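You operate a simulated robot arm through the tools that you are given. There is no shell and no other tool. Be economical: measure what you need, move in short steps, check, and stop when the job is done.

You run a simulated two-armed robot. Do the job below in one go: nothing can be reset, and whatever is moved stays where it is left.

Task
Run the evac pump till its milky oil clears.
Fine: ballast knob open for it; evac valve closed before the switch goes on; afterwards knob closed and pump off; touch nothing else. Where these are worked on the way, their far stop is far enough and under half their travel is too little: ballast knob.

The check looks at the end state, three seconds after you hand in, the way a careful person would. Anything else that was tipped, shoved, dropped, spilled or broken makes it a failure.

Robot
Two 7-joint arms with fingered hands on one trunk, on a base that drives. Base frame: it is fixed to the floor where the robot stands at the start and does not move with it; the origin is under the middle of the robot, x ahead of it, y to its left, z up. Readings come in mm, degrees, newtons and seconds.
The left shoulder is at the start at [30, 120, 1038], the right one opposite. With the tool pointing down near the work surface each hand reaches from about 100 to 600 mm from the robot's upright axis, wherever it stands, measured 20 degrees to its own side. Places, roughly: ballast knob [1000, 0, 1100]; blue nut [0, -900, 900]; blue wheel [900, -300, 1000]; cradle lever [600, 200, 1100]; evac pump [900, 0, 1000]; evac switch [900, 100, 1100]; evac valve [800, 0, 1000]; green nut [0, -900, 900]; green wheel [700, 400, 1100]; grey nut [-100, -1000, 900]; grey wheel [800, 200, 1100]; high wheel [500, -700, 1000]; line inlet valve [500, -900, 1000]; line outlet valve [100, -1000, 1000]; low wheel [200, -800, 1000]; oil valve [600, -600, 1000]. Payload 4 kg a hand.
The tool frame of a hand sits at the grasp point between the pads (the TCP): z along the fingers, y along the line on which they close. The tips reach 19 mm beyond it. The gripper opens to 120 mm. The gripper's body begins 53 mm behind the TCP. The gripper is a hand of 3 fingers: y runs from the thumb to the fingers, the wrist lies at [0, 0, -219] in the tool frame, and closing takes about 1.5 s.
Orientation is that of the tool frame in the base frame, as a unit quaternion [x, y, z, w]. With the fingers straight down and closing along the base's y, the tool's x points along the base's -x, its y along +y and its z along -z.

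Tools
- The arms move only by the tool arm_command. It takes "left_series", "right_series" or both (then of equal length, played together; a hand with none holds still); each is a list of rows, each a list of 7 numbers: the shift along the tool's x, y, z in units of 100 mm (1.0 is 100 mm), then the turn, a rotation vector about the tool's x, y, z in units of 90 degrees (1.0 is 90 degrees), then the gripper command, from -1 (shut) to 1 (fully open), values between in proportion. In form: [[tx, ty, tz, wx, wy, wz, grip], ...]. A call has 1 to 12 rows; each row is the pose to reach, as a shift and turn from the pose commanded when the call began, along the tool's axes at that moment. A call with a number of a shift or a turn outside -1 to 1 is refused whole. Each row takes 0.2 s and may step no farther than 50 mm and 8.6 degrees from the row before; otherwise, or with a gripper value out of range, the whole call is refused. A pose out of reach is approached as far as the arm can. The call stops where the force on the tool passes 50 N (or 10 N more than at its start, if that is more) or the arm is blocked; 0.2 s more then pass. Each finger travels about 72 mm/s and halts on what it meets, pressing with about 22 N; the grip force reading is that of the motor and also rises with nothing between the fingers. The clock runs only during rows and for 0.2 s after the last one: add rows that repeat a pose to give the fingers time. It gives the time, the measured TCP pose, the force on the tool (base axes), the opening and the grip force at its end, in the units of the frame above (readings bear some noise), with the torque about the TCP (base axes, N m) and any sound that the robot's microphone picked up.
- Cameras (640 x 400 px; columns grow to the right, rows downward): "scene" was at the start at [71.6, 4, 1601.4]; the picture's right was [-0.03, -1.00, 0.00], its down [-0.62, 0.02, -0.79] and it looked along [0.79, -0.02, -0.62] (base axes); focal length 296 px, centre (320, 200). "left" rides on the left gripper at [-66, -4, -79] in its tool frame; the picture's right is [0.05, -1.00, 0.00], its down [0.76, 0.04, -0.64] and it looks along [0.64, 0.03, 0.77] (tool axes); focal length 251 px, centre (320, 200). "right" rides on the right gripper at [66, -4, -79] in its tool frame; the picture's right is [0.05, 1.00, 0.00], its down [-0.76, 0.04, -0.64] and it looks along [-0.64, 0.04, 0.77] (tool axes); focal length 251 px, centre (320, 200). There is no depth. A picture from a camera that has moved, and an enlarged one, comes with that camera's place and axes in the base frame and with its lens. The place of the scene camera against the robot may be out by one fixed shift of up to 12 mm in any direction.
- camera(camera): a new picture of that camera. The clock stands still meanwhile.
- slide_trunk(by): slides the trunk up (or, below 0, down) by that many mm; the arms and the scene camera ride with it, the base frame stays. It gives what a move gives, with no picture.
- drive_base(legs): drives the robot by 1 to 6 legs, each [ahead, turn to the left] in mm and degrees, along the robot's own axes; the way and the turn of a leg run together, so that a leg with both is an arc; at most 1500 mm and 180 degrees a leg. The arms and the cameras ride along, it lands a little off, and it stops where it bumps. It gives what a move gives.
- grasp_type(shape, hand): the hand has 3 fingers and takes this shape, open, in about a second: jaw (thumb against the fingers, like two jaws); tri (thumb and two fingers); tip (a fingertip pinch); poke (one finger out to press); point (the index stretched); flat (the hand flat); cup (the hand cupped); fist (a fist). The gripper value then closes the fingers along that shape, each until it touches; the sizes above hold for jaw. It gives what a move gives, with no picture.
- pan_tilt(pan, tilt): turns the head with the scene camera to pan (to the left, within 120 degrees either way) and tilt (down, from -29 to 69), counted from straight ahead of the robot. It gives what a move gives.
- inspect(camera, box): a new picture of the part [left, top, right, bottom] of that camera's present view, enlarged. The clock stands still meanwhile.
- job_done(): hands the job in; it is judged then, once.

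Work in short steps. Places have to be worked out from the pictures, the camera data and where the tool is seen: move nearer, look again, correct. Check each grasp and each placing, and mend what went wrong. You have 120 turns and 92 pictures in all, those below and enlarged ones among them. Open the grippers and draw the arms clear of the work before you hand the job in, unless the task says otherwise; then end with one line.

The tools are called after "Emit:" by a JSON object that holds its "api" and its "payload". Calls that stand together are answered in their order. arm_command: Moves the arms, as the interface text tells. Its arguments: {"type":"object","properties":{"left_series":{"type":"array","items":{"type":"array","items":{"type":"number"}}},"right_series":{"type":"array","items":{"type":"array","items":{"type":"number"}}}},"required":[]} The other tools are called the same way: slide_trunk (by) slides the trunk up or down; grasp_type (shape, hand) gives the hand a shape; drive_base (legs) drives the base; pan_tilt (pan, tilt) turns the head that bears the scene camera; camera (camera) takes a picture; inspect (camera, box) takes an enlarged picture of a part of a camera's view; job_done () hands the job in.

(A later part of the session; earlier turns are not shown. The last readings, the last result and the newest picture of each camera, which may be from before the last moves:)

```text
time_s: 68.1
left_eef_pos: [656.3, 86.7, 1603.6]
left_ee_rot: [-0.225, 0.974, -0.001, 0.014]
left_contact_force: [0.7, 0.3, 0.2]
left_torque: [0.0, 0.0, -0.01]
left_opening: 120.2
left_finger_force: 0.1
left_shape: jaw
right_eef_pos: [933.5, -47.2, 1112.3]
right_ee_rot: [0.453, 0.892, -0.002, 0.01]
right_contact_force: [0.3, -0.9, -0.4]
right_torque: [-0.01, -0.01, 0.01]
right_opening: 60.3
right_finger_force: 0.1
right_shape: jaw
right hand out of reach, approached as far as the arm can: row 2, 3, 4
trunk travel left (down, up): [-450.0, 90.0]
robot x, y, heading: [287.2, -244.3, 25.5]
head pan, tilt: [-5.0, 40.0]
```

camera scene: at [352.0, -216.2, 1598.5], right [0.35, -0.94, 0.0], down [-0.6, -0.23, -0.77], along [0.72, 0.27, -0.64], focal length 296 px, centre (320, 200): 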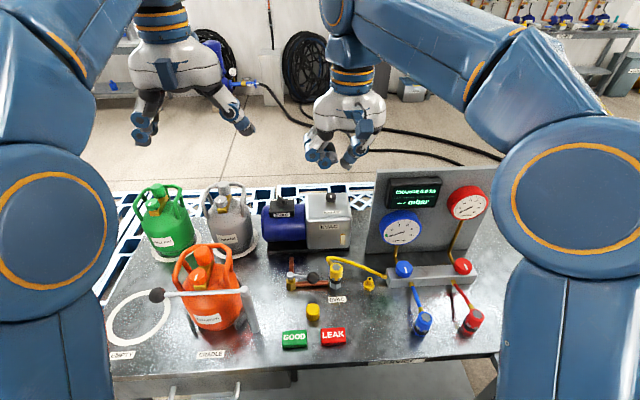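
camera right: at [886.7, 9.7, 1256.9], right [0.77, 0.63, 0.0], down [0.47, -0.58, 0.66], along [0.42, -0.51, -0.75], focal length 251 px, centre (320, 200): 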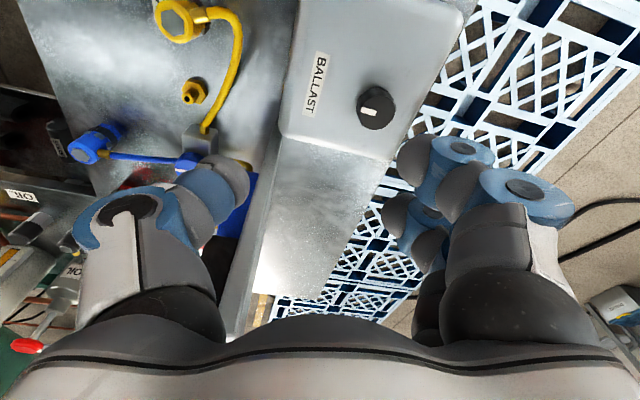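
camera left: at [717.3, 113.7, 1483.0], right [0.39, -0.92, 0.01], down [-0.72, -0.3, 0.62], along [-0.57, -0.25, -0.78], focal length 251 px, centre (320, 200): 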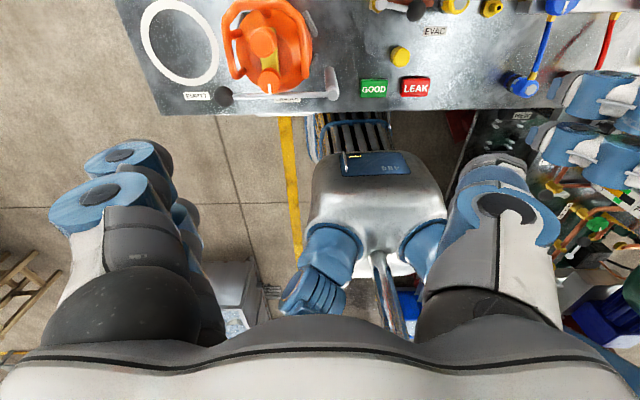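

The vertical hand is out of reach by about 40 mm. I tilt the hand 13° (palm back toward the robot), staying above the knob, and see where it settles.

Emit:
{"api": "arm_command", "payload": {"right_series": [[0, 0, 0, -0.07, -0.01, 0, 0], [0, 0, 0, -0.143, -0.02, 0, 0], [0, 0, 0, -0.143, -0.02, 0, 0]]}}

Emit:
{"api": "camera", "payload": {"camera": "right"}}

```text
time_s: 68.9
left_eef_pos: [656.4, 88.1, 1603.0]
left_ee_rot: [-0.225, 0.974, -0.001, 0.014]
left_contact_force: [-0.3, -0.2, -0.3]
left_torque: [-0.01, 0.01, -0.01]
left_opening: 119.9
left_finger_force: 0.1
left_shape: jaw
right_eef_pos: [934.1, -47.6, 1114.0]
right_ee_rot: [0.45, 0.885, 0.09, 0.076]
right_contact_force: [0.9, 0.1, 0.8]
right_torque: [-0.04, 0.0, 0.02]
right_opening: 60.2
right_finger_force: 0.0
right_shape: jaw
trunk travel left (down, up): [-450.0, 90.0]
robot x, y, heading: [281.0, -240.7, 25.3]
head pan, tilt: [-5.0, 40.0]
```

```text
29 pictures are left
camera right: at [875.2, -3.5, 1185.7], right [0.75, 0.62, 0.23], down [0.34, -0.65, 0.68], along [0.57, -0.43, -0.7], focal length 251 px, centre (320, 200)
```

right: 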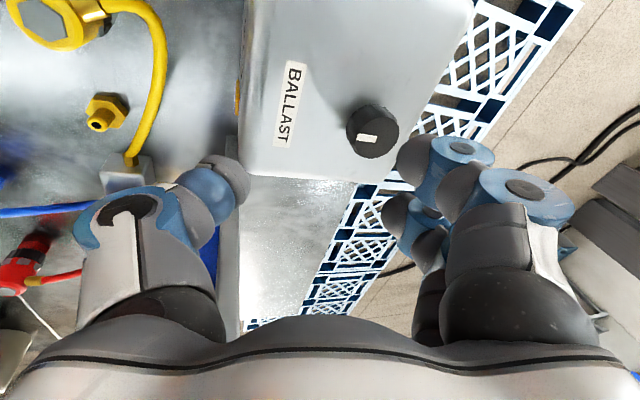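

Now the tilted hand has reach. The knob triangulates to about (983, -26, top 1043). I move to 60 mm short of it along the tool axis and check.

Emit:
{"api": "arm_command", "payload": {"right_series": [[-0.035, 0.17, 0.1, 0, 0, 0, 0], [-0.072, 0.343, 0.229, 0, 0, 0, 0], [-0.072, 0.343, 0.229, 0, 0, 0, 0]]}}

Emit:
{"api": "camera", "payload": {"camera": "right"}}

```text
time_s: 69.7
left_eef_pos: [655.3, 87.2, 1604.2]
left_ee_rot: [-0.226, 0.974, 0.0, 0.015]
left_contact_force: [0.8, -0.2, -0.3]
left_torque: [0.0, 0.01, 0.01]
left_opening: 120.1
left_finger_force: 0.0
left_shape: jaw
right_eef_pos: [968.6, -32.3, 1100.5]
right_ee_rot: [0.449, 0.886, 0.091, 0.075]
right_contact_force: [-0.2, -0.1, -0.6]
right_torque: [-0.01, 0.03, -0.03]
right_opening: 60.2
right_finger_force: 0.0
right_shape: jaw
trunk travel left (down, up): [-450.0, 90.0]
robot x, y, heading: [283.8, -244.5, 25.4]
head pan, tilt: [-5.0, 40.0]
```

```text
28 pictures are left
camera right: at [909.8, 11.2, 1172.3], right [0.75, 0.62, 0.23], down [0.34, -0.65, 0.68], along [0.57, -0.43, -0.7], focal length 251 px, centre (320, 200)
```

right: 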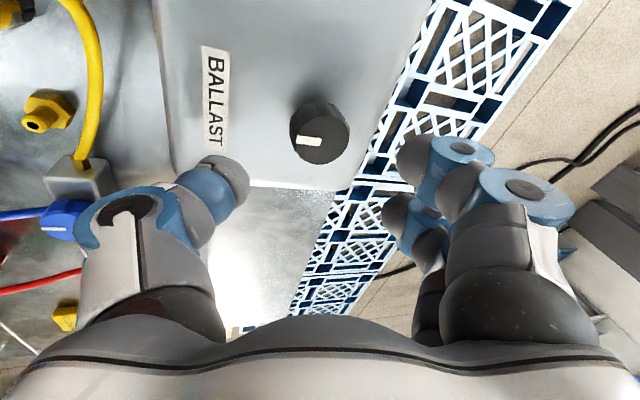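

The knob is right on the axis, top about 52 mm ahead; its pointer faces the robot. I advance 57 mm and close on it.

Emit:
{"api": "arm_command", "payload": {"right_series": [[0, 0, 0.25, 0, 0, 0, 0], [0, 0, 0.5, 0, 0, 0, 0], [0, 0, 0.57, 0, 0, 0, 0], [0, 0, 0.57, 0, 0, 0, 0]]}}

Emit:
{"api": "arm_command", "payload": {"right_series": [[0, 0, 0, 0, 0, 0, -0.3], [0, 0, 0, 0, 0, 0, -0.6], [0, 0, 0, 0, 0, 0, -0.8], [0, 0, 0, 0, 0, 0, -0.8], [0, 0, 0, 0, 0, 0, -0.8]]}}

Emit:
{"api": "camera", "payload": {"camera": "right"}}

```text
time_s: 70.4
left_eef_pos: [652.3, 85.6, 1605.2]
left_ee_rot: [-0.225, 0.974, -0.001, 0.016]
left_contact_force: [0.9, -0.2, -0.4]
left_torque: [0.0, 0.02, -0.04]
left_opening: 120.1
left_finger_force: 0.1
left_shape: jaw
right_eef_pos: [973.1, -30.4, 1074.0]
right_ee_rot: [0.448, 0.884, 0.101, 0.083]
right_contact_force: [-10.7, -2.0, 37.5]
right_torque: [-0.75, 1.6, -0.11]
right_opening: 60.2
right_finger_force: 0.1
right_shape: jaw
right hand out of reach, approached as far as the arm can: row 2, 3
trunk travel left (down, up): [-450.0, 90.0]
robot x, y, heading: [284.7, -245.4, 25.5]
head pan, tilt: [-5.0, 40.0]
stopped in row 3 (right hand): the force on the tool passed its limit at 56 N (the readings are from after the stop); the commanded pose is now the measured one
```

```text
time_s: 71.6
left_eef_pos: [655.0, 85.6, 1604.9]
left_ee_rot: [-0.225, 0.974, -0.001, 0.015]
left_contact_force: [-0.9, -0.1, 0.1]
left_torque: [-0.01, 0.02, 0.04]
left_opening: 120.0
left_finger_force: 0.0
left_shape: jaw
right_eef_pos: [972.2, -32.7, 1065.5]
right_ee_rot: [0.448, 0.885, 0.095, 0.08]
right_contact_force: [-3.1, -2.1, 9.9]
right_torque: [0.01, 0.12, -0.03]
right_opening: 16.7
right_finger_force: 21.8
right_shape: jaw
trunk travel left (down, up): [-450.0, 90.0]
robot x, y, heading: [283.1, -243.7, 25.2]
head pan, tilt: [-5.0, 40.0]
```

```text
27 pictures are left
camera right: at [913.4, 10.9, 1137.1], right [0.75, 0.62, 0.24], down [0.33, -0.66, 0.68], along [0.58, -0.43, -0.7], focal length 251 px, centre (320, 200)
```

right: 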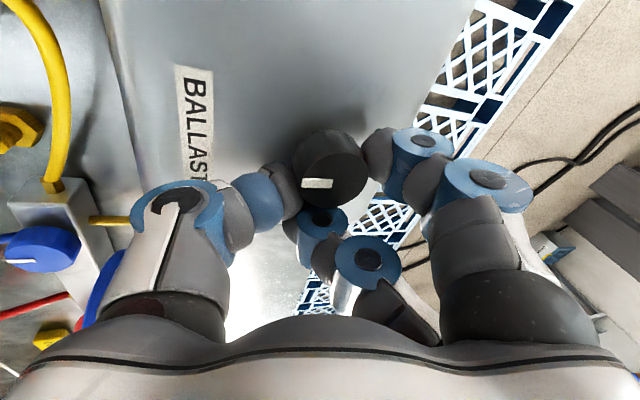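

The thumb tip touched the pump top (torque puts contact at the thumb) and the arm is at its reach limit. I open, lift 60 mm, and creep the base 25 mm forward for more reach.

Emit:
{"api": "arm_command", "payload": {"right_series": [[0, 0, 0, 0, 0, 0, -0.2], [0, 0, -0.05, 0, 0, 0, 0], [0, 0, -0.3, 0, 0, 0, 0], [0, 0, -0.7, 0, 0, 0, 0], [0, 0, -0.9, 0, 0, 0, 0]]}}

Emit:
{"api": "drive_base", "payload": {"legs": [[25, 0]]}}

Emit:
{"api": "camera", "payload": {"camera": "right"}}

```text
time_s: 72.8
left_eef_pos: [654.9, 87.9, 1603.9]
left_ee_rot: [-0.225, 0.974, -0.002, 0.014]
left_contact_force: [0.8, 0.2, -0.2]
left_torque: [-0.03, 0.0, -0.01]
left_opening: 120.2
left_finger_force: 0.2
left_shape: jaw
right_eef_pos: [954.1, -39.3, 1152.3]
right_ee_rot: [0.448, 0.885, 0.096, 0.082]
right_contact_force: [-0.7, -0.7, 0.6]
right_torque: [-0.01, 0.0, 0.0]
right_opening: 59.6
right_finger_force: 0.2
right_shape: jaw
trunk travel left (down, up): [-450.0, 90.0]
robot x, y, heading: [283.7, -243.0, 25.6]
head pan, tilt: [-5.0, 40.0]
```

```text
time_s: 73.6
left_eef_pos: [674.2, 95.7, 1606.0]
left_ee_rot: [-0.224, 0.974, 0.0, 0.016]
left_contact_force: [-0.4, -0.1, 0.2]
left_torque: [0.01, -0.05, 0.02]
left_opening: 120.1
left_finger_force: 0.1
left_shape: jaw
right_eef_pos: [973.5, -29.9, 1156.8]
right_ee_rot: [0.449, 0.884, 0.097, 0.082]
right_contact_force: [-0.8, 0.3, 0.4]
right_torque: [0.05, -0.02, 0.02]
right_opening: 59.2
right_finger_force: 0.1
right_shape: jaw
trunk travel left (down, up): [-450.0, 90.0]
robot x, y, heading: [306.3, -235.2, 25.4]
head pan, tilt: [-5.0, 40.0]
```

```text
26 pictures are left
camera right: at [913.8, 12.5, 1227.2], right [0.75, 0.62, 0.24], down [0.33, -0.66, 0.68], along [0.58, -0.42, -0.7], focal length 251 px, centre (320, 200)
```

right: 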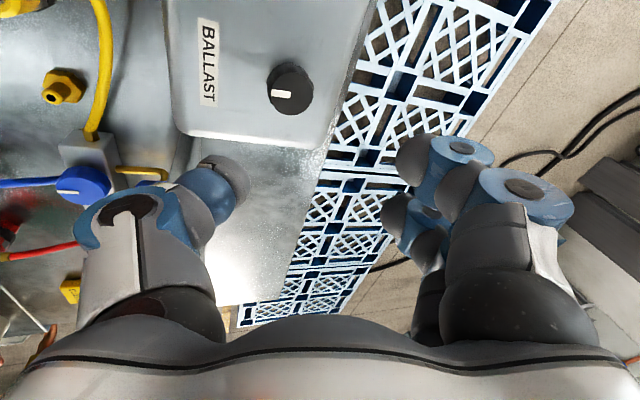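

The base moved 22 mm without a bump. I reduce the tilt to about 6° and come to 50 mm above the knob with a narrower opening.

Emit:
{"api": "arm_command", "payload": {"right_series": [[0.02, -0.05, 0.2, 0.04, 0.006, 0, -0.1], [0.044, -0.123, 0.4, 0.082, 0.012, 0, -0.27], [0.044, -0.123, 0.535, 0.082, 0.012, 0, -0.27], [0.044, -0.123, 0.535, 0.082, 0.012, 0, -0.27]]}}

Emit:
{"api": "camera", "payload": {"camera": "right"}}

```text
time_s: 74.6
left_eef_pos: [677.8, 97.4, 1604.8]
left_ee_rot: [-0.225, 0.974, -0.001, 0.016]
left_contact_force: [-0.1, -0.6, -0.4]
left_torque: [0.02, -0.05, 0.01]
left_opening: 119.9
left_finger_force: 0.0
left_shape: jaw
right_eef_pos: [975.0, -28.4, 1098.6]
right_ee_rot: [0.453, 0.89, 0.043, 0.043]
right_contact_force: [0.6, -0.1, 0.5]
right_torque: [-0.02, 0.02, 0.01]
right_opening: 44.0
right_finger_force: 0.0
right_shape: jaw
trunk travel left (down, up): [-450.0, 90.0]
robot x, y, heading: [305.4, -232.2, 25.6]
head pan, tilt: [-5.0, 40.0]
```

```text
25 pictures are left
camera right: at [925.1, 19.3, 1173.9], right [0.77, 0.63, 0.11], down [0.41, -0.62, 0.67], along [0.49, -0.47, -0.73], focal length 251 px, centre (320, 200)
```

right: 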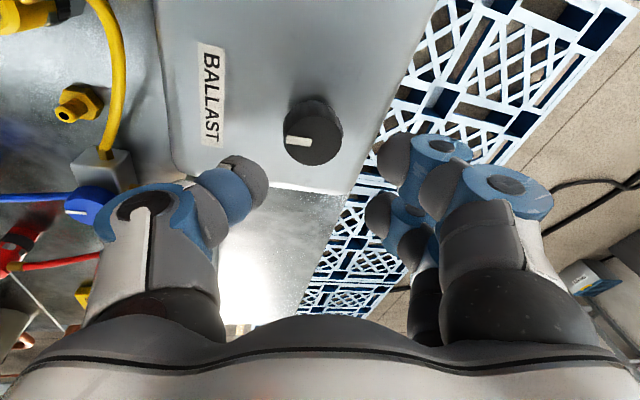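

Aligned to within 5 mm. I shift that, descend 46 mm with the jaws at 44 mm, watching the force.

Emit:
{"api": "arm_command", "payload": {"right_series": [[0, -0.05, 0.15, 0, 0, 0, -0.27], [0, -0.05, 0.3, 0, 0, 0, -0.27], [0, -0.05, 0.4, 0, 0, 0, -0.27], [0, -0.05, 0.46, 0, 0, 0, -0.27], [0, -0.05, 0.46, 0, 0, 0, -0.27]]}}

Emit:
{"api": "camera", "payload": {"camera": "right"}}

```text
time_s: 75.7
left_eef_pos: [674.9, 98.2, 1605.5]
left_ee_rot: [-0.224, 0.974, -0.001, 0.016]
left_contact_force: [-0.1, -0.4, -1.1]
left_torque: [0.01, 0.02, -0.03]
left_opening: 119.9
left_finger_force: 0.1
left_shape: jaw
right_eef_pos: [973.1, -31.7, 1068.4]
right_ee_rot: [0.453, 0.889, 0.05, 0.049]
right_contact_force: [-12.4, -6.7, 43.2]
right_torque: [-0.72, 1.53, 0.02]
right_opening: 47.3
right_finger_force: 0.1
right_shape: jaw
right hand out of reach, approached as far as the arm can: row 2, 3, 4, 5
trunk travel left (down, up): [-450.0, 90.0]
robot x, y, heading: [310.0, -235.0, 25.3]
head pan, tilt: [-5.0, 40.0]
stopped in row 5 (right hand): the force on the tool passed its limit at 54 N (the readings are from after the stop); the commanded pose is now the measured one
```

```text
24 pictures are left
camera right: at [920.5, 15.9, 1142.4], right [0.77, 0.63, 0.13], down [0.4, -0.62, 0.68], along [0.51, -0.47, -0.73], focal length 251 px, centre (320, 200)
```

right: 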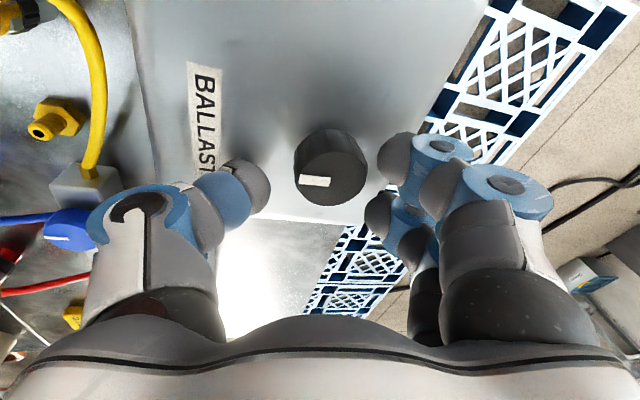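

A better fit over all views puts the knob at about (972, -22) with its top near z 1060, so I was offset and low. I lift, tilt back to 13° for reach, and recentre above it.

Emit:
{"api": "arm_command", "payload": {"right_series": [[0, 0, -0.3, 0, 0, 0, 0], [0.083, 0.064, -0.35, -0.04, -0.006, 0, 0], [0.083, 0.064, -0.35, -0.08, -0.011, 0, 0], [0.083, 0.064, -0.35, -0.08, -0.011, 0, 0]]}}

Emit:
{"api": "camera", "payload": {"camera": "right"}}

```text
time_s: 76.7
left_eef_pos: [679.6, 97.3, 1604.1]
left_ee_rot: [-0.225, 0.974, -0.001, 0.015]
left_contact_force: [0.2, -0.8, -0.5]
left_torque: [-0.02, 0.02, 0.03]
left_opening: 120.0
left_finger_force: 0.1
left_shape: jaw
right_eef_pos: [968.8, -24.7, 1094.6]
right_ee_rot: [0.449, 0.884, 0.098, 0.083]
right_contact_force: [-0.2, -0.1, 0.4]
right_torque: [-0.03, -0.02, -0.01]
right_opening: 59.5
right_finger_force: 0.1
right_shape: jaw
trunk travel left (down, up): [-450.0, 90.0]
robot x, y, heading: [307.2, -235.4, 25.7]
head pan, tilt: [-5.0, 40.0]
```

```text
23 pictures are left
camera right: at [908.8, 19.4, 1165.1], right [0.75, 0.62, 0.24], down [0.33, -0.66, 0.68], along [0.58, -0.42, -0.7], focal length 251 px, centre (320, 200)
```

right: 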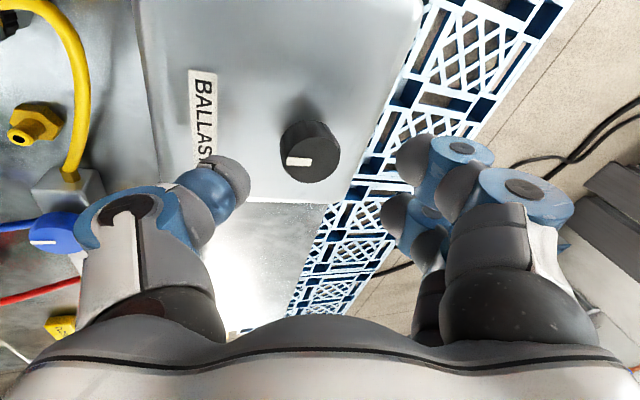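

The knob is on axis, top about 36 mm ahead. I descend 27 mm (fingertips about 10 mm below the knob top) and close.

Emit:
{"api": "arm_command", "payload": {"right_series": [[0, -0.03, 0.1, 0, 0, 0, -0.15], [0, -0.03, 0.2, 0, 0, 0, -0.25], [0, -0.03, 0.27, 0, 0, 0, -0.25], [0, -0.03, 0.27, 0, 0, 0, -0.4], [0, -0.03, 0.27, 0, 0, 0, -0.7], [0, -0.03, 0.27, 0, 0, 0, -1], [0, -0.03, 0.27, 0, 0, 0, -1], [0, -0.03, 0.27, 0, 0, 0, -1]]}}

Emit:
{"api": "camera", "payload": {"camera": "right"}}

```text
time_s: 78.5
left_eef_pos: [675.9, 96.2, 1605.0]
left_ee_rot: [-0.225, 0.974, -0.001, 0.016]
left_contact_force: [0.4, 1.0, -0.4]
left_torque: [-0.02, 0.03, -0.01]
left_opening: 120.0
left_finger_force: 0.1
left_shape: jaw
right_eef_pos: [969.5, -24.6, 1067.6]
right_ee_rot: [0.449, 0.885, 0.097, 0.083]
right_contact_force: [-9.1, -6.8, 13.1]
right_torque: [-0.2, 0.44, 0.02]
right_opening: 26.0
right_finger_force: 22.0
right_shape: jaw
trunk travel left (down, up): [-450.0, 90.0]
robot x, y, heading: [308.2, -235.1, 25.8]
head pan, tilt: [-5.0, 40.0]
```

```text
22 pictures are left
camera right: at [910.4, 18.6, 1139.1], right [0.75, 0.62, 0.24], down [0.33, -0.66, 0.68], along [0.58, -0.42, -0.69], focal length 251 px, centre (320, 200)
```

right: 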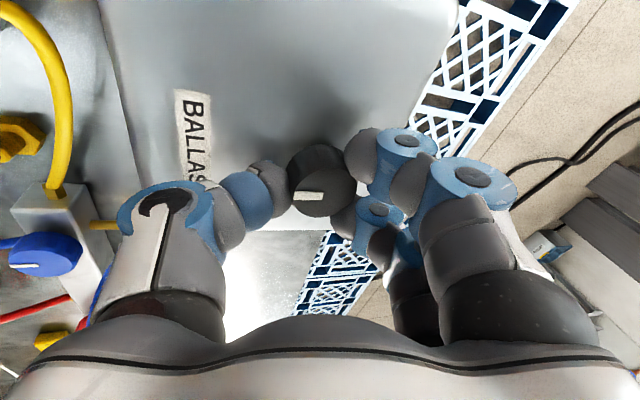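

Gripped: opening 26 mm at 22 N, the knob between thumb and two fingers. I turn counter-clockwise about 65°.

Emit:
{"api": "arm_command", "payload": {"right_series": [[0, 0, 0, 0, 0, -0.08, -1], [0, 0, 0, 0, 0, -0.16, -1], [0, 0, 0, 0, 0, -0.24, -1], [0, 0, 0, 0, 0, -0.32, -1], [0, 0, 0, 0, 0, -0.4, -1], [0, 0, 0, 0, 0, -0.48, -1], [0, 0, 0, 0, 0, -0.56, -1], [0, 0, 0, 0, 0, -0.64, -1], [0, 0, 0, 0, 0, -0.72, -1], [0, 0, 0, 0, 0, -0.72, -1]]}}

Emit:
{"api": "camera", "payload": {"camera": "right"}}

```text
time_s: 80.7
left_eef_pos: [679.6, 98.5, 1604.4]
left_ee_rot: [-0.225, 0.974, -0.002, 0.015]
left_contact_force: [-0.1, 0.3, -0.3]
left_torque: [0.02, 0.0, 0.02]
left_opening: 120.1
left_finger_force: 0.1
left_shape: jaw
right_eef_pos: [972.7, -22.9, 1067.3]
right_ee_rot: [-0.095, 0.987, 0.038, 0.122]
right_contact_force: [-1.6, 1.7, 2.9]
right_torque: [0.1, 0.24, 0.01]
right_opening: 24.4
right_finger_force: 22.4
right_shape: jaw
trunk travel left (down, up): [-450.0, 90.0]
robot x, y, heading: [311.0, -231.4, 25.5]
head pan, tilt: [-5.0, 40.0]
```

```text
21 pictures are left
camera right: at [891.3, -46.5, 1126.8], right [-0.25, 0.97, 0.04], down [0.57, 0.11, 0.81], along [0.78, 0.23, -0.58], focal length 251 px, centre (320, 200)
```

right: 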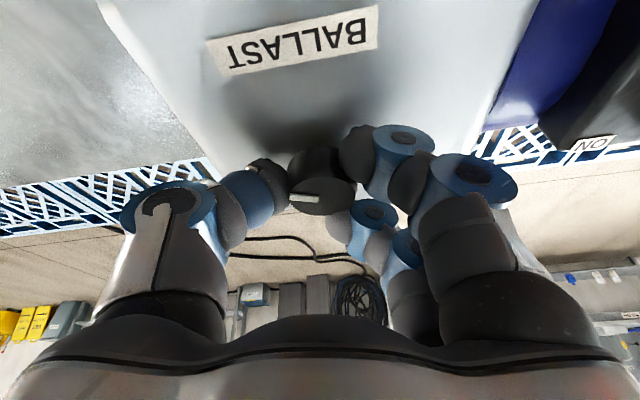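

The knob turned with the hand (pointer still at the thumb), freely. I continue counter-clockwise.

Emit:
{"api": "arm_command", "payload": {"right_series": [[0, 0, 0, 0, 0, -0.08, -1], [0, 0, 0, 0, 0, -0.16, -1], [0, 0, 0, 0, 0, -0.24, -1], [0, 0, 0, 0, 0, -0.32, -1], [0, 0, 0, 0, 0, -0.4, -1], [0, 0, 0, 0, 0, -0.48, -1], [0, 0, 0, 0, 0, -0.56, -1], [0, 0, 0, 0, 0, -0.64, -1], [0, 0, 0, 0, 0, -0.72, -1], [0, 0, 0, 0, 0, -0.8, -1], [0, 0, 0, 0, 0, -0.8, -1]]}}

Emit:
{"api": "camera", "payload": {"camera": "right"}}

```text
time_s: 83.1
left_eef_pos: [678.0, 98.2, 1604.2]
left_ee_rot: [-0.225, 0.974, -0.001, 0.015]
left_contact_force: [0.1, 0.0, 0.1]
left_torque: [-0.05, 0.03, -0.01]
left_opening: 119.8
left_finger_force: 0.1
left_shape: jaw
right_eef_pos: [971.9, -22.6, 1068.1]
right_ee_rot: [-0.658, 0.742, -0.04, 0.122]
right_contact_force: [-5.7, 1.1, 5.1]
right_torque: [-0.07, 0.39, -0.31]
right_opening: 23.8
right_finger_force: 22.0
right_shape: jaw
trunk travel left (down, up): [-450.0, 90.0]
robot x, y, heading: [308.0, -231.1, 25.8]
head pan, tilt: [-5.0, 40.0]
```

```text
20 pictures are left
camera right: at [949.8, -97.2, 1136.7], right [-0.97, 0.08, -0.23], down [-0.11, 0.7, 0.71], along [0.21, 0.71, -0.67], focal length 251 px, centre (320, 200)
```

right: 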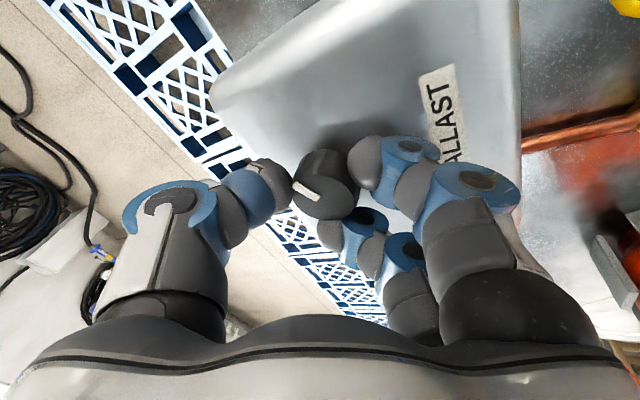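

The pointer now lags the thumb by some 25° with 0.3 N m torque, suggesting a stop near 115° of turn. I turn a little more to confirm the knob no longer moves.

Emit:
{"api": "arm_command", "payload": {"right_series": [[0, 0, 0, 0, 0, -0.07, -1], [0, 0, 0, 0, 0, -0.14, -1], [0, 0, 0, 0, 0, -0.21, -1], [0, 0, 0, 0, 0, -0.21, -1]]}}

Emit:
{"api": "camera", "payload": {"camera": "right"}}

```text
time_s: 84.1
left_eef_pos: [680.9, 97.2, 1604.4]
left_ee_rot: [-0.225, 0.974, -0.002, 0.015]
left_contact_force: [-0.3, 0.4, 0.3]
left_torque: [0.0, -0.01, 0.01]
left_opening: 120.1
left_finger_force: 0.2
left_shape: jaw
right_eef_pos: [973.4, -24.4, 1067.6]
right_ee_rot: [0.77, -0.626, 0.06, -0.113]
right_contact_force: [5.8, -2.7, 2.1]
right_torque: [-0.03, 0.08, -0.35]
right_opening: 22.0
right_finger_force: 22.2
right_shape: jaw
trunk travel left (down, up): [-450.0, 90.0]
robot x, y, heading: [310.3, -228.4, 25.6]
head pan, tilt: [-5.0, 40.0]
```

```text
19 pictures are left
camera right: at [973.7, -96.2, 1140.6], right [-0.94, -0.25, -0.25], down [-0.35, 0.67, 0.65], along [0.01, 0.7, -0.72], focal length 251 px, centre (320, 200)
```

right: 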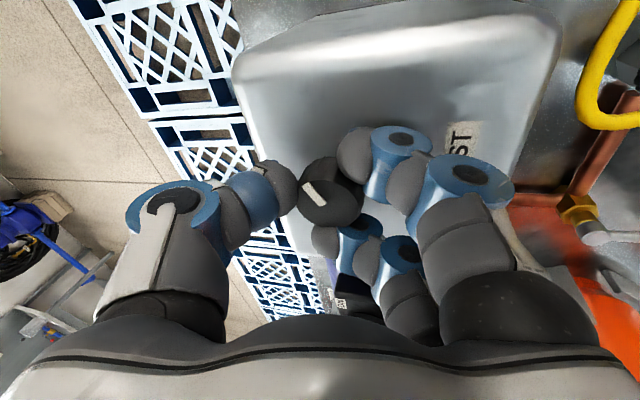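

The pointer stayed while the hand turned on: the knob is at its far stop, open. I release and lift off.

Emit:
{"api": "arm_command", "payload": {"right_series": [[0, 0, 0, 0, 0, 0, -0.5], [0, 0, 0, 0, 0, 0, -0.2], [0, 0, 0, 0, 0, 0, -0.2], [0, 0, -0.3, 0, 0, 0.05, -0.2], [0, 0, -0.7, 0, 0, 0.12, -0.2], [0, 0, -0.95, 0, 0, 0.2, 0], [0, 0, -0.95, 0, 0, 0.25, 0], [0, 0, -0.95, 0, 0, 0.3, 0]]}}

Emit:
{"api": "camera", "payload": {"camera": "right"}}

```text
time_s: 85.9
left_eef_pos: [677.9, 98.0, 1604.4]
left_ee_rot: [-0.224, 0.974, -0.001, 0.015]
left_contact_force: [0.1, 1.1, 0.6]
left_torque: [0.01, 0.04, -0.02]
left_opening: 120.1
left_finger_force: 0.1
left_shape: jaw
right_eef_pos: [952.6, -30.9, 1159.2]
right_ee_rot: [-0.602, 0.788, -0.032, 0.124]
right_contact_force: [-0.5, 0.1, -0.7]
right_torque: [0.0, 0.01, 0.0]
right_opening: 59.5
right_finger_force: 0.1
right_shape: jaw
trunk travel left (down, up): [-450.0, 90.0]
robot x, y, heading: [306.8, -232.1, 25.4]
head pan, tilt: [-5.0, 40.0]
```

```text
18 pictures are left
camera right: at [920.3, -104.6, 1226.1], right [-0.95, 0.22, -0.21], down [0.0, 0.68, 0.73], along [0.3, 0.7, -0.65], focal length 251 px, centre (320, 200)
```

right: 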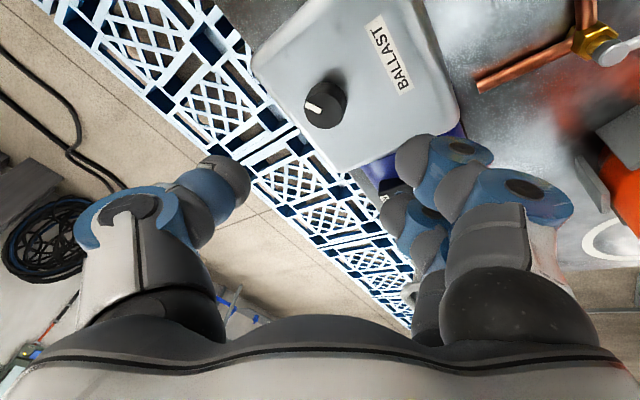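

Knob clearly turned. Next the switch, whose handle I estimate at (905, 98, ~1065). I move to about 80 mm above it.

Emit:
{"api": "arm_command", "payload": {"right_series": [[-0.3, 0.3, 0.0, 0, 0, 0, 0], [-0.6, 0.6, 0.05, 0, 0, 0, 0], [-0.85, 0.85, 0.1, 0, 0, 0, 0], [-0.968, 0.995, 0.127, 0, 0, 0, 0], [-0.968, 0.995, 0.127, 0, 0, 0, 0]]}}

Emit:
{"api": "camera", "payload": {"camera": "right"}}

```text
time_s: 87.1
left_eef_pos: [679.2, 95.9, 1603.9]
left_ee_rot: [-0.224, 0.974, -0.002, 0.015]
left_contact_force: [0.2, -0.3, -0.4]
left_torque: [0.05, 0.02, -0.01]
left_opening: 120.1
left_finger_force: 0.1
left_shape: jaw
right_eef_pos: [883.7, 86.5, 1140.9]
right_ee_rot: [-0.603, 0.788, -0.032, 0.123]
right_contact_force: [-0.1, -0.5, -0.2]
right_torque: [0.0, 0.03, 0.02]
right_opening: 59.7
right_finger_force: 0.2
right_shape: jaw
trunk travel left (down, up): [-450.0, 90.0]
robot x, y, heading: [305.3, -232.9, 25.6]
head pan, tilt: [-5.0, 40.0]
```

```text
17 pictures are left
camera right: at [853.3, 14.1, 1208.2], right [-0.95, 0.22, -0.21], down [0.0, 0.68, 0.73], along [0.3, 0.7, -0.65], focal length 251 px, centre (320, 200)
```

right: 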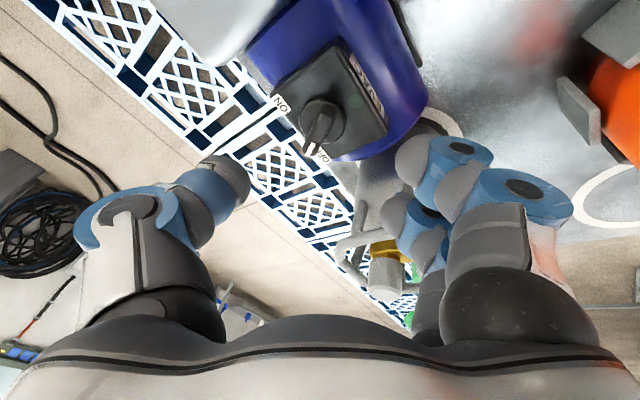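

Aligned over the switch. I zoom in to read the handle direction.

Emit:
{"api": "inspect", "payload": {"camera": "right", "box": [260, 70, 388, 180]}}

```text
3.64 times, centred on (324, 125) of right
camera zoom: at [853.3, 14.1, 1208.2], right [-0.95, 0.22, -0.21], down [0.0, 0.68, 0.73], along [0.3, 0.7, -0.65], focal length 914 px, centre (306, 473)
```

zoom: 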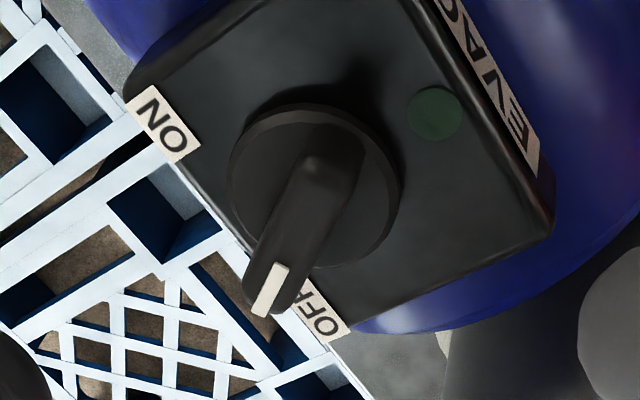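

The handle points toward OFF (heading about 65°), 15 mm tall, centre about (905, 102). I line up square to it, descend and pinch it.

Emit:
{"api": "arm_command", "payload": {"right_series": [[-0.085, -0.011, 0.1, 0, 0, 0.07, -0.1], [-0.085, -0.011, 0.3, 0, 0, 0.07, -0.3], [-0.085, -0.011, 0.5, 0, 0, 0.07, -0.3], [-0.085, -0.011, 0.6, 0, 0, 0.07, -0.3], [-0.085, -0.011, 0.6, 0, 0, 0.07, -0.3]]}}

Emit:
{"api": "camera", "payload": {"camera": "right"}}

```text
time_s: 88.3
left_eef_pos: [677.5, 97.8, 1603.6]
left_ee_rot: [-0.225, 0.974, 0.0, 0.015]
left_contact_force: [-0.5, 0.1, -0.1]
left_torque: [0.02, 0.0, 0.02]
left_opening: 120.0
left_finger_force: 0.1
left_shape: jaw
right_eef_pos: [900.8, 103.3, 1085.7]
right_ee_rot: [-0.559, 0.819, -0.025, 0.125]
right_contact_force: [0.5, 0.4, 0.0]
right_torque: [0.02, 0.01, -0.01]
right_opening: 42.3
right_finger_force: 0.1
right_shape: jaw
trunk travel left (down, up): [-450.0, 90.0]
robot x, y, heading: [310.2, -235.7, 25.3]
head pan, tilt: [-5.0, 40.0]
```

```text
15 pictures are left
camera right: at [863.3, 31.6, 1150.6], right [-0.93, 0.32, -0.19], down [0.08, 0.66, 0.75], along [0.37, 0.68, -0.63], focal length 251 px, centre (320, 200)
```

right: 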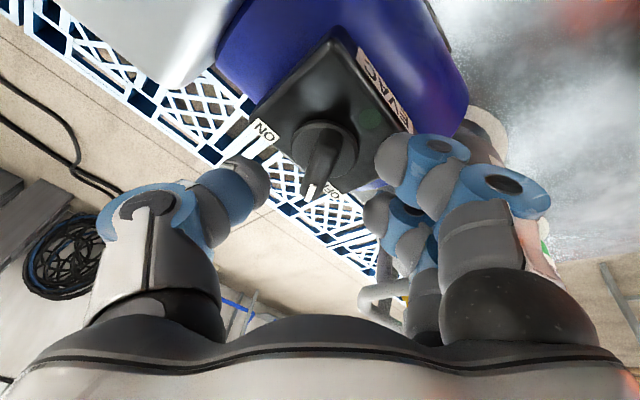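

Well centred. I descend 16 mm more and close.

Emit:
{"api": "arm_command", "payload": {"right_series": [[0.02, 0, 0.08, 0, 0, 0, -0.3], [0.02, 0, 0.16, 0, 0, 0, -0.3], [0.02, 0, 0.16, 0, 0, 0, -0.6], [0.02, 0, 0.16, 0, 0, 0, -0.9], [0.02, 0, 0.16, 0, 0, 0, -1], [0.02, 0, 0.16, 0, 0, 0, -1]]}}

Emit:
{"api": "camera", "payload": {"camera": "right"}}

```text
time_s: 89.7
left_eef_pos: [676.0, 97.6, 1605.0]
left_ee_rot: [-0.224, 0.974, 0.0, 0.015]
left_contact_force: [-0.2, 0.3, -0.2]
left_torque: [-0.02, 0.01, -0.01]
left_opening: 119.9
left_finger_force: 0.1
left_shape: jaw
right_eef_pos: [901.3, 101.5, 1072.0]
right_ee_rot: [-0.559, 0.819, -0.024, 0.126]
right_contact_force: [-2.7, 4.8, 15.0]
right_torque: [0.02, 0.57, -0.08]
right_opening: 17.4
right_finger_force: 22.2
right_shape: jaw
trunk travel left (down, up): [-450.0, 90.0]
robot x, y, heading: [308.8, -233.3, 25.5]
head pan, tilt: [-5.0, 40.0]
```

```text
14 pictures are left
camera right: at [862.8, 30.4, 1136.3], right [-0.93, 0.32, -0.19], down [0.07, 0.65, 0.75], along [0.37, 0.68, -0.63], focal length 251 px, centre (320, 200)
```

right: 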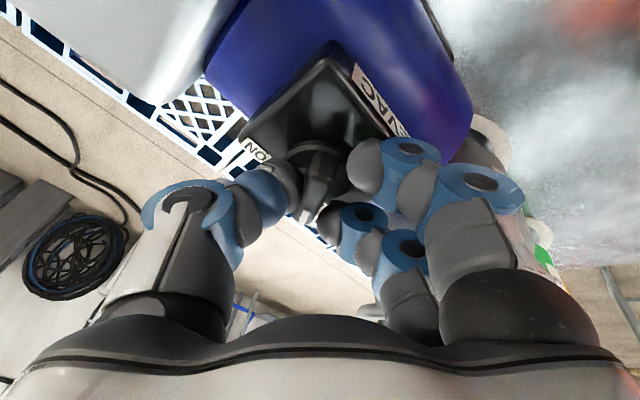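

The handle is pinched (17 mm). I turn it clockwise toward ON.

Emit:
{"api": "arm_command", "payload": {"right_series": [[0, 0, 0, 0, 0, 0.09, -1], [0, 0, 0, 0, 0, 0.18, -1], [0, 0, 0, 0, 0, 0.27, -1], [0, 0, 0, 0, 0, 0.36, -1], [0, 0, 0, 0, 0, 0.45, -1], [0, 0, 0, 0, 0, 0.54, -1], [0, 0, 0, 0, 0, 0.63, -1], [0, 0, 0, 0, 0, 0.72, -1], [0, 0, 0, 0, 0, 0.81, -1], [0, 0, 0, 0, 0, 0.9, -1], [0, 0, 0, 0, 0, 0.97, -1], [0, 0, 0, 0, 0, 0.97, -1]]}}

Emit:
{"api": "camera", "payload": {"camera": "right"}}

```text
time_s: 92.3
left_eef_pos: [675.9, 93.9, 1605.4]
left_ee_rot: [-0.225, 0.974, 0.001, 0.016]
left_contact_force: [-0.4, -0.1, -0.3]
left_torque: [-0.01, -0.02, 0.03]
left_opening: 120.3
left_finger_force: 0.0
left_shape: jaw
right_eef_pos: [901.5, 97.6, 1075.3]
right_ee_rot: [0.162, 0.978, 0.071, 0.109]
right_contact_force: [3.4, -13.3, 31.5]
right_torque: [-0.83, -0.21, 0.32]
right_opening: 16.9
right_finger_force: 22.3
right_shape: jaw
right hand out of reach, approached as far as the arm can: row 6, 8, 11
trunk travel left (down, up): [-450.0, 90.0]
robot x, y, heading: [308.7, -236.8, 25.3]
head pan, tilt: [-5.0, 40.0]
```

```text
13 pictures are left
camera right: at [820.8, 108.0, 1137.7], right [0.25, 0.95, 0.16], down [0.57, -0.28, 0.77], along [0.79, -0.1, -0.61], focal length 251 px, centre (320, 200)
```

right: 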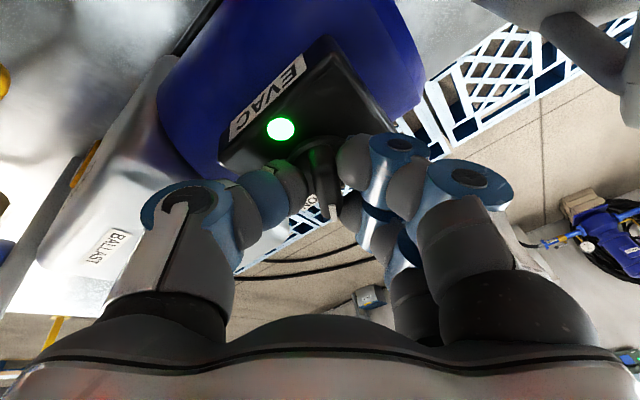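

The green lamp is lit: the pump runs. I release the handle and rise, then look at the oil glass with the scene camera.

Emit:
{"api": "arm_command", "payload": {"right_series": [[0, 0, 0, 0, 0, 0, -0.6], [0, 0, 0, 0, 0, 0, -0.3], [0, 0, 0, 0, 0, 0, -0.3], [0, 0, -0.3, 0, 0, 0, -0.3], [0, 0, -0.7, 0, 0, 0.05, -0.2], [0, 0, -1.0, 0, 0, 0.1, 0]]}}

Emit:
{"api": "inspect", "payload": {"camera": "scene", "box": [240, 170, 400, 300]}}

```text
time_s: 93.7
left_eef_pos: [678.6, 96.7, 1604.6]
left_ee_rot: [-0.225, 0.974, -0.001, 0.015]
left_contact_force: [-1.1, 0.0, 0.4]
left_torque: [-0.01, -0.05, 0.0]
left_opening: 120.2
left_finger_force: 0.1
left_shape: jaw
right_eef_pos: [899.0, 111.4, 1165.3]
right_ee_rot: [0.238, 0.963, 0.076, 0.101]
right_contact_force: [0.1, 0.6, 0.0]
right_torque: [0.02, -0.02, -0.01]
right_opening: 59.5
right_finger_force: 0.0
right_shape: jaw
right hand out of reach, approached as far as the arm can: row 4, 5, 6
trunk travel left (down, up): [-450.0, 90.0]
robot x, y, heading: [305.7, -234.3, 25.7]
head pan, tilt: [-5.0, 40.0]
```

```text
3.08 times, centred on (320, 235) of scene
camera zoom: at [374.9, -205.4, 1798.6], right [0.35, -0.94, 0.0], down [-0.6, -0.23, -0.77], along [0.72, 0.27, -0.64], focal length 910 px, centre (320, 92)
```

zoom: 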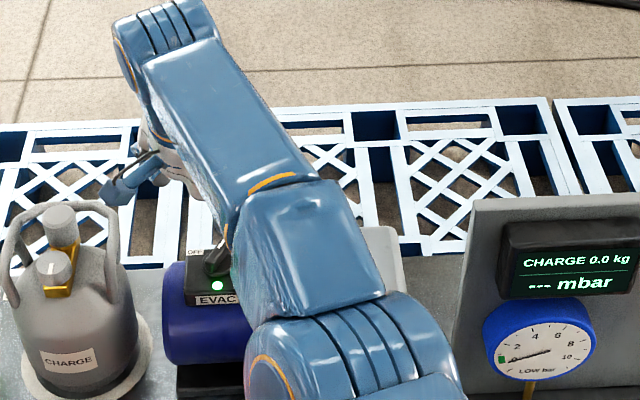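

The forearm hides the glass. I move the hand back over the ballast knob, rotating counter-clockwise ready for the closing turn.

Emit:
{"api": "arm_command", "payload": {"right_series": [[-0.15, -0.12, 0, 0, 0, -0.09, 0], [-0.3, -0.24, 0, 0, 0, -0.18, 0], [-0.45, -0.36, 0, 0, 0, -0.27, 0], [-0.58, -0.46, 0, 0, 0, -0.36, 0], [-0.58, -0.46, 0, 0, 0, -0.45, 0], [-0.58, -0.46, 0, 0, 0, -0.54, 0], [-0.58, -0.46, 0, 0, 0, -0.54, 0]]}}

```text
time_s: 95.3
left_eef_pos: [679.2, 98.8, 1603.8]
left_ee_rot: [-0.225, 0.974, -0.001, 0.014]
left_contact_force: [-0.3, 1.3, -0.1]
left_torque: [0.0, -0.01, 0.0]
left_opening: 120.0
left_finger_force: 0.0
left_shape: jaw
right_eef_pos: [948.9, 60.8, 1165.3]
right_ee_rot: [-0.181, 0.975, 0.027, 0.124]
right_contact_force: [0.1, 0.1, 0.4]
right_torque: [0.04, -0.01, 0.0]
right_opening: 59.8
right_finger_force: 0.1
right_shape: jaw
right hand out of reach, approached as far as the arm can: row 1, 2, 3, 4, 5, 6, 7
trunk travel left (down, up): [-450.0, 90.0]
robot x, y, heading: [305.9, -232.1, 25.5]
head pan, tilt: [-5.0, 40.0]
```

I continue to above the knob, y-axis to about 167°.

Emit:
{"api": "arm_command", "payload": {"right_series": [[0.1, -0.25, 0, 0, 0, -0.09, 0], [0.2, -0.5, 0.01, 0, 0, -0.18, 0], [0.3, -0.75, 0.02, 0, 0, -0.27, 0], [0.325, -0.874, 0.02, 0, 0, -0.36, 0], [0.325, -0.874, 0.02, 0, 0, -0.45, 0], [0.325, -0.874, 0.02, 0, 0, -0.54, 0], [0.325, -0.874, 0.02, 0, 0, -0.62, 0], [0.325, -0.874, 0.02, 0, 0, -0.62, 0]]}}

Emit:
{"api": "inspect", "payload": {"camera": "scene", "box": [240, 170, 400, 300]}}

```text
time_s: 97.1
left_eef_pos: [678.0, 96.8, 1606.7]
left_ee_rot: [-0.225, 0.974, -0.001, 0.016]
left_contact_force: [0.2, 0.0, -0.4]
left_torque: [0.06, -0.03, -0.01]
left_opening: 120.0
left_finger_force: 0.1
left_shape: jaw
right_eef_pos: [985.7, -10.8, 1165.2]
right_ee_rot: [-0.612, 0.777, -0.042, 0.14]
right_contact_force: [-9.1, -1.7, -13.2]
right_torque: [0.31, -0.92, -0.04]
right_opening: 60.1
right_finger_force: 0.0
right_shape: jaw
right hand out of reach, approached as far as the arm can: row 1, 2, 3, 4, 5, 6, 7, 8
trunk travel left (down, up): [-450.0, 90.0]
robot x, y, heading: [307.0, -232.2, 25.5]
head pan, tilt: [-5.0, 40.0]
```

```text
3.08 times, centred on (320, 235) of scene
camera zoom: at [372.6, -207.7, 1798.9], right [0.35, -0.94, 0.0], down [-0.6, -0.22, -0.77], along [0.72, 0.27, -0.64], focal length 910 px, centre (320, 92)
```

zoom: 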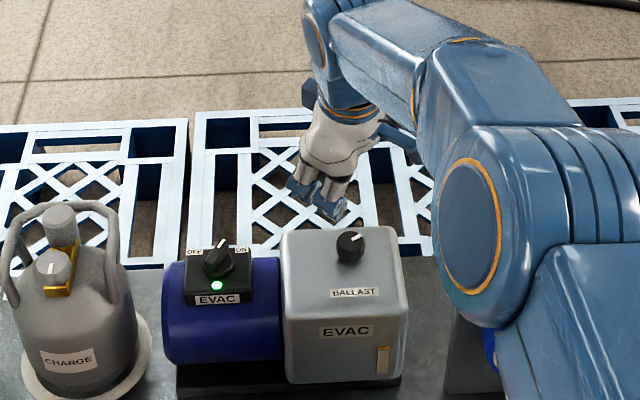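

The lamp is on and the knob shows its open position. The hand overshot forward, with some strain (commanded out of reach). I bring it back about 40 mm toward the robot.

Emit:
{"api": "arm_command", "payload": {"right_series": [[0.14, 0.13, -0.05, 0, 0, 0, 0], [0.284, 0.26, -0.1, 0, 0, 0, 0], [0.284, 0.26, -0.1, 0, 0, 0, 0]]}}

Emit:
{"api": "inspect", "payload": {"camera": "scene", "box": [300, 220, 380, 290]}}

```text
time_s: 97.9
left_eef_pos: [680.2, 99.2, 1604.5]
left_ee_rot: [-0.225, 0.974, -0.001, 0.015]
left_contact_force: [0.3, 0.5, 0.0]
left_torque: [0.01, 0.02, 0.01]
left_opening: 119.6
left_finger_force: 0.0
left_shape: jaw
right_eef_pos: [918.2, -51.6, 1154.4]
right_ee_rot: [-0.614, 0.779, -0.034, 0.123]
right_contact_force: [0.6, 0.1, -0.9]
right_torque: [-0.02, 0.01, -0.07]
right_opening: 60.3
right_finger_force: 0.0
right_shape: jaw
trunk travel left (down, up): [-450.0, 90.0]
robot x, y, heading: [310.2, -233.1, 25.3]
head pan, tilt: [-5.0, 40.0]
```

```text
5.71 times, centred on (340, 255) of scene
camera zoom: at [375.8, -204.6, 1798.5], right [0.35, -0.94, 0.0], down [-0.6, -0.23, -0.77], along [0.72, 0.27, -0.64], focal length 1691 px, centre (206, -114)
```

zoom: 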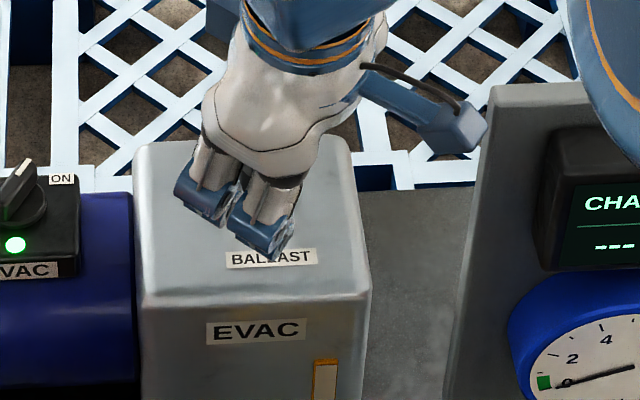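

The glass is in view of the scene camera. I zoom in tightly on it, then let the pump run by holding still.

Emit:
{"api": "inspect", "payload": {"camera": "scene", "box": [326, 274, 358, 296]}}

Emit:
{"api": "arm_command", "payload": {"right_series": [[0, 0, 0, 0, 0, 0, 0], [0, 0, 0, 0, 0, 0, 0], [0, 0, 0, 0, 0, 0, 0], [0, 0, 0, 0, 0, 0, 0], [0, 0, 0, 0, 0, 0, 0], [0, 0, 0, 0, 0, 0, 0], [0, 0, 0, 0, 0, 0, 0], [0, 0, 0, 0, 0, 0, 0], [0, 0, 0, 0, 0, 0, 0], [0, 0, 0, 0, 0, 0, 0], [0, 0, 0, 0, 0, 0, 0], [0, 0, 0, 0, 0, 0, 0]]}}

Emit:
{"api": "arm_command", "payload": {"right_series": [[0, 0, 0, 0, 0, 0, 0], [0, 0, 0, 0, 0, 0, 0], [0, 0, 0, 0, 0, 0, 0], [0, 0, 0, 0, 0, 0, 0], [0, 0, 0, 0, 0, 0, 0], [0, 0, 0, 0, 0, 0, 0], [0, 0, 0, 0, 0, 0, 0], [0, 0, 0, 0, 0, 0, 0], [0, 0, 0, 0, 0, 0, 0], [0, 0, 0, 0, 0, 0, 0], [0, 0, 0, 0, 0, 0, 0], [0, 0, 0, 0, 0, 0, 0]]}}

Emit:
{"api": "arm_command", "payload": {"right_series": [[0, 0, 0, 0, 0, 0, 0], [0, 0, 0, 0, 0, 0, 0], [0, 0, 0, 0, 0, 0, 0], [0, 0, 0, 0, 0, 0, 0], [0, 0, 0, 0, 0, 0, 0], [0, 0, 0, 0, 0, 0, 0], [0, 0, 0, 0, 0, 0, 0], [0, 0, 0, 0, 0, 0, 0], [0, 0, 0, 0, 0, 0, 0], [0, 0, 0, 0, 0, 0, 0], [0, 0, 0, 0, 0, 0, 0], [0, 0, 0, 0, 0, 0, 0]]}}

Emit:
{"api": "arm_command", "payload": {"right_series": [[0, 0, 0, 0, 0, 0, 0], [0, 0, 0, 0, 0, 0, 0], [0, 0, 0, 0, 0, 0, 0], [0, 0, 0, 0, 0, 0, 0], [0, 0, 0, 0, 0, 0, 0], [0, 0, 0, 0, 0, 0, 0], [0, 0, 0, 0, 0, 0, 0], [0, 0, 0, 0, 0, 0, 0], [0, 0, 0, 0, 0, 0, 0], [0, 0, 0, 0, 0, 0, 0], [0, 0, 0, 0, 0, 0, 0], [0, 0, 0, 0, 0, 0, 0]]}}

Emit:
{"api": "inspect", "payload": {"camera": "scene", "box": [326, 274, 358, 296]}}

```text
16.00 times, centred on (342, 285) of scene
camera zoom: at [375.8, -204.6, 1798.5], right [0.35, -0.94, 0.0], down [-0.6, -0.23, -0.77], along [0.72, 0.27, -0.64], focal length 4734 px, centre (-32, -1160)
```

zoom: 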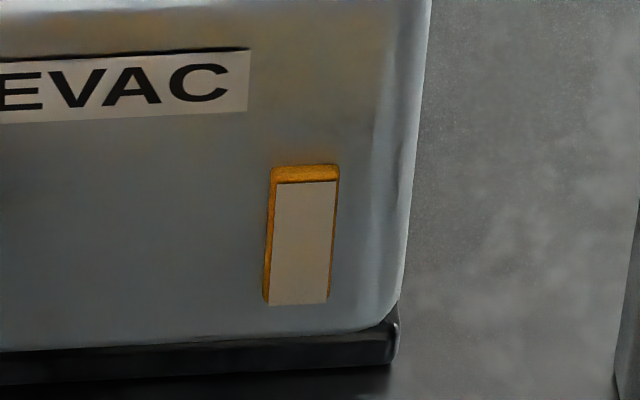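

```text
time_s: 100.5
left_eef_pos: [678.4, 97.8, 1603.7]
left_ee_rot: [-0.225, 0.974, -0.001, 0.015]
left_contact_force: [0.5, 0.2, 0.5]
left_torque: [0.01, -0.03, 0.0]
left_opening: 119.8
left_finger_force: 0.1
left_shape: jaw
right_eef_pos: [917.7, -52.5, 1153.3]
right_ee_rot: [-0.615, 0.778, -0.034, 0.122]
right_contact_force: [0.4, 1.0, 0.2]
right_torque: [-0.01, 0.03, -0.03]
right_opening: 59.9
right_finger_force: 0.0
right_shape: jaw
trunk travel left (down, up): [-450.0, 90.0]
robot x, y, heading: [310.7, -233.0, 25.6]
head pan, tilt: [-5.0, 40.0]
```

```text
time_s: 103.1
left_eef_pos: [679.8, 97.8, 1605.1]
left_ee_rot: [-0.224, 0.974, -0.001, 0.014]
left_contact_force: [-0.1, -0.1, 0.0]
left_torque: [0.0, 0.02, -0.02]
left_opening: 119.9
left_finger_force: 0.1
left_shape: jaw
right_eef_pos: [917.3, -53.9, 1154.7]
right_ee_rot: [-0.615, 0.778, -0.034, 0.123]
right_contact_force: [0.3, 0.0, 0.1]
right_torque: [0.01, -0.01, -0.01]
right_opening: 60.0
right_finger_force: 0.0
right_shape: jaw
trunk travel left (down, up): [-450.0, 90.0]
robot x, y, heading: [304.8, -231.8, 25.5]
head pan, tilt: [-5.0, 40.0]
```

```text
time_s: 105.7
left_eef_pos: [679.4, 98.2, 1605.0]
left_ee_rot: [-0.225, 0.974, -0.002, 0.015]
left_contact_force: [0.5, -1.0, 0.1]
left_torque: [0.01, 0.04, 0.0]
left_opening: 120.1
left_finger_force: 0.3
left_shape: jaw
right_eef_pos: [917.8, -53.6, 1153.7]
right_ee_rot: [-0.616, 0.778, -0.033, 0.122]
right_contact_force: [-0.2, -0.2, -0.2]
right_torque: [-0.03, 0.03, -0.03]
right_opening: 59.9
right_finger_force: 0.0
right_shape: jaw
trunk travel left (down, up): [-450.0, 90.0]
robot x, y, heading: [307.2, -229.5, 25.2]
head pan, tilt: [-5.0, 40.0]
```

```text
time_s: 108.3
left_eef_pos: [679.4, 98.4, 1604.8]
left_ee_rot: [-0.225, 0.974, -0.002, 0.014]
left_contact_force: [0.2, -0.2, -0.2]
left_torque: [0.0, 0.0, -0.03]
left_opening: 119.8
left_finger_force: 0.0
left_shape: jaw
right_eef_pos: [917.8, -53.4, 1153.9]
right_ee_rot: [-0.616, 0.778, -0.034, 0.123]
right_contact_force: [0.0, -0.4, 0.0]
right_torque: [0.0, 0.0, -0.02]
right_opening: 60.0
right_finger_force: 0.0
right_shape: jaw
trunk travel left (down, up): [-450.0, 90.0]
robot x, y, heading: [309.3, -238.5, 25.6]
head pan, tilt: [-5.0, 40.0]
```

```text
16.00 times, centred on (342, 285) of scene
camera zoom: at [374.9, -205.3, 1798.6], right [0.35, -0.94, 0.0], down [-0.6, -0.23, -0.77], along [0.72, 0.27, -0.64], focal length 4734 px, centre (-32, -1160)
```

zoom: 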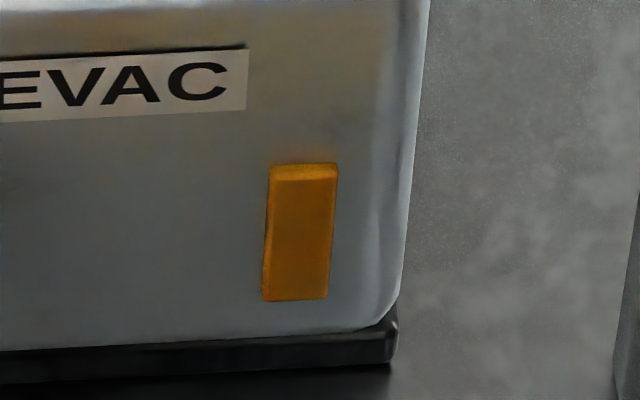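

The glass has turned clear amber: the oil is clear. Now I close the ballast: move to about 35 mm above the knob and check.

Emit:
{"api": "arm_command", "payload": {"right_series": [[-0.14, -0.13, 0.1, 0, 0, 0, 0], [-0.28, -0.268, 0.3, 0, 0, 0, 0], [-0.28, -0.268, 0.647, 0, 0, 0, 0], [-0.28, -0.268, 0.647, 0, 0, 0, 0]]}}

Emit:
{"api": "camera", "payload": {"camera": "right"}}

```text
time_s: 109.3
left_eef_pos: [678.4, 98.3, 1604.1]
left_ee_rot: [-0.224, 0.974, -0.002, 0.016]
left_contact_force: [-0.8, 0.3, 0.5]
left_torque: [-0.03, 0.01, -0.02]
left_opening: 119.8
left_finger_force: 0.0
left_shape: jaw
right_eef_pos: [963.3, -26.7, 1100.9]
right_ee_rot: [-0.615, 0.778, -0.034, 0.122]
right_contact_force: [-0.5, -0.7, -0.2]
right_torque: [-0.01, -0.01, -0.02]
right_opening: 59.9
right_finger_force: 0.1
right_shape: jaw
trunk travel left (down, up): [-450.0, 90.0]
robot x, y, heading: [306.3, -230.1, 25.7]
head pan, tilt: [-5.0, 40.0]
```

```text
7 pictures are left
camera right: at [935.6, -100.1, 1168.6], right [-0.96, 0.19, -0.21], down [-0.03, 0.68, 0.73], along [0.28, 0.7, -0.65], focal length 251 px, centre (320, 200)
```

right: 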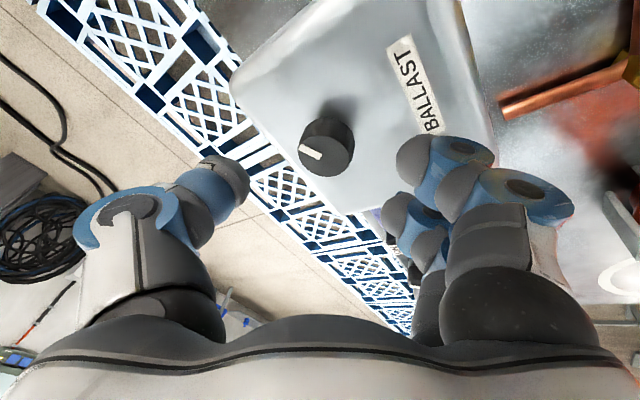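

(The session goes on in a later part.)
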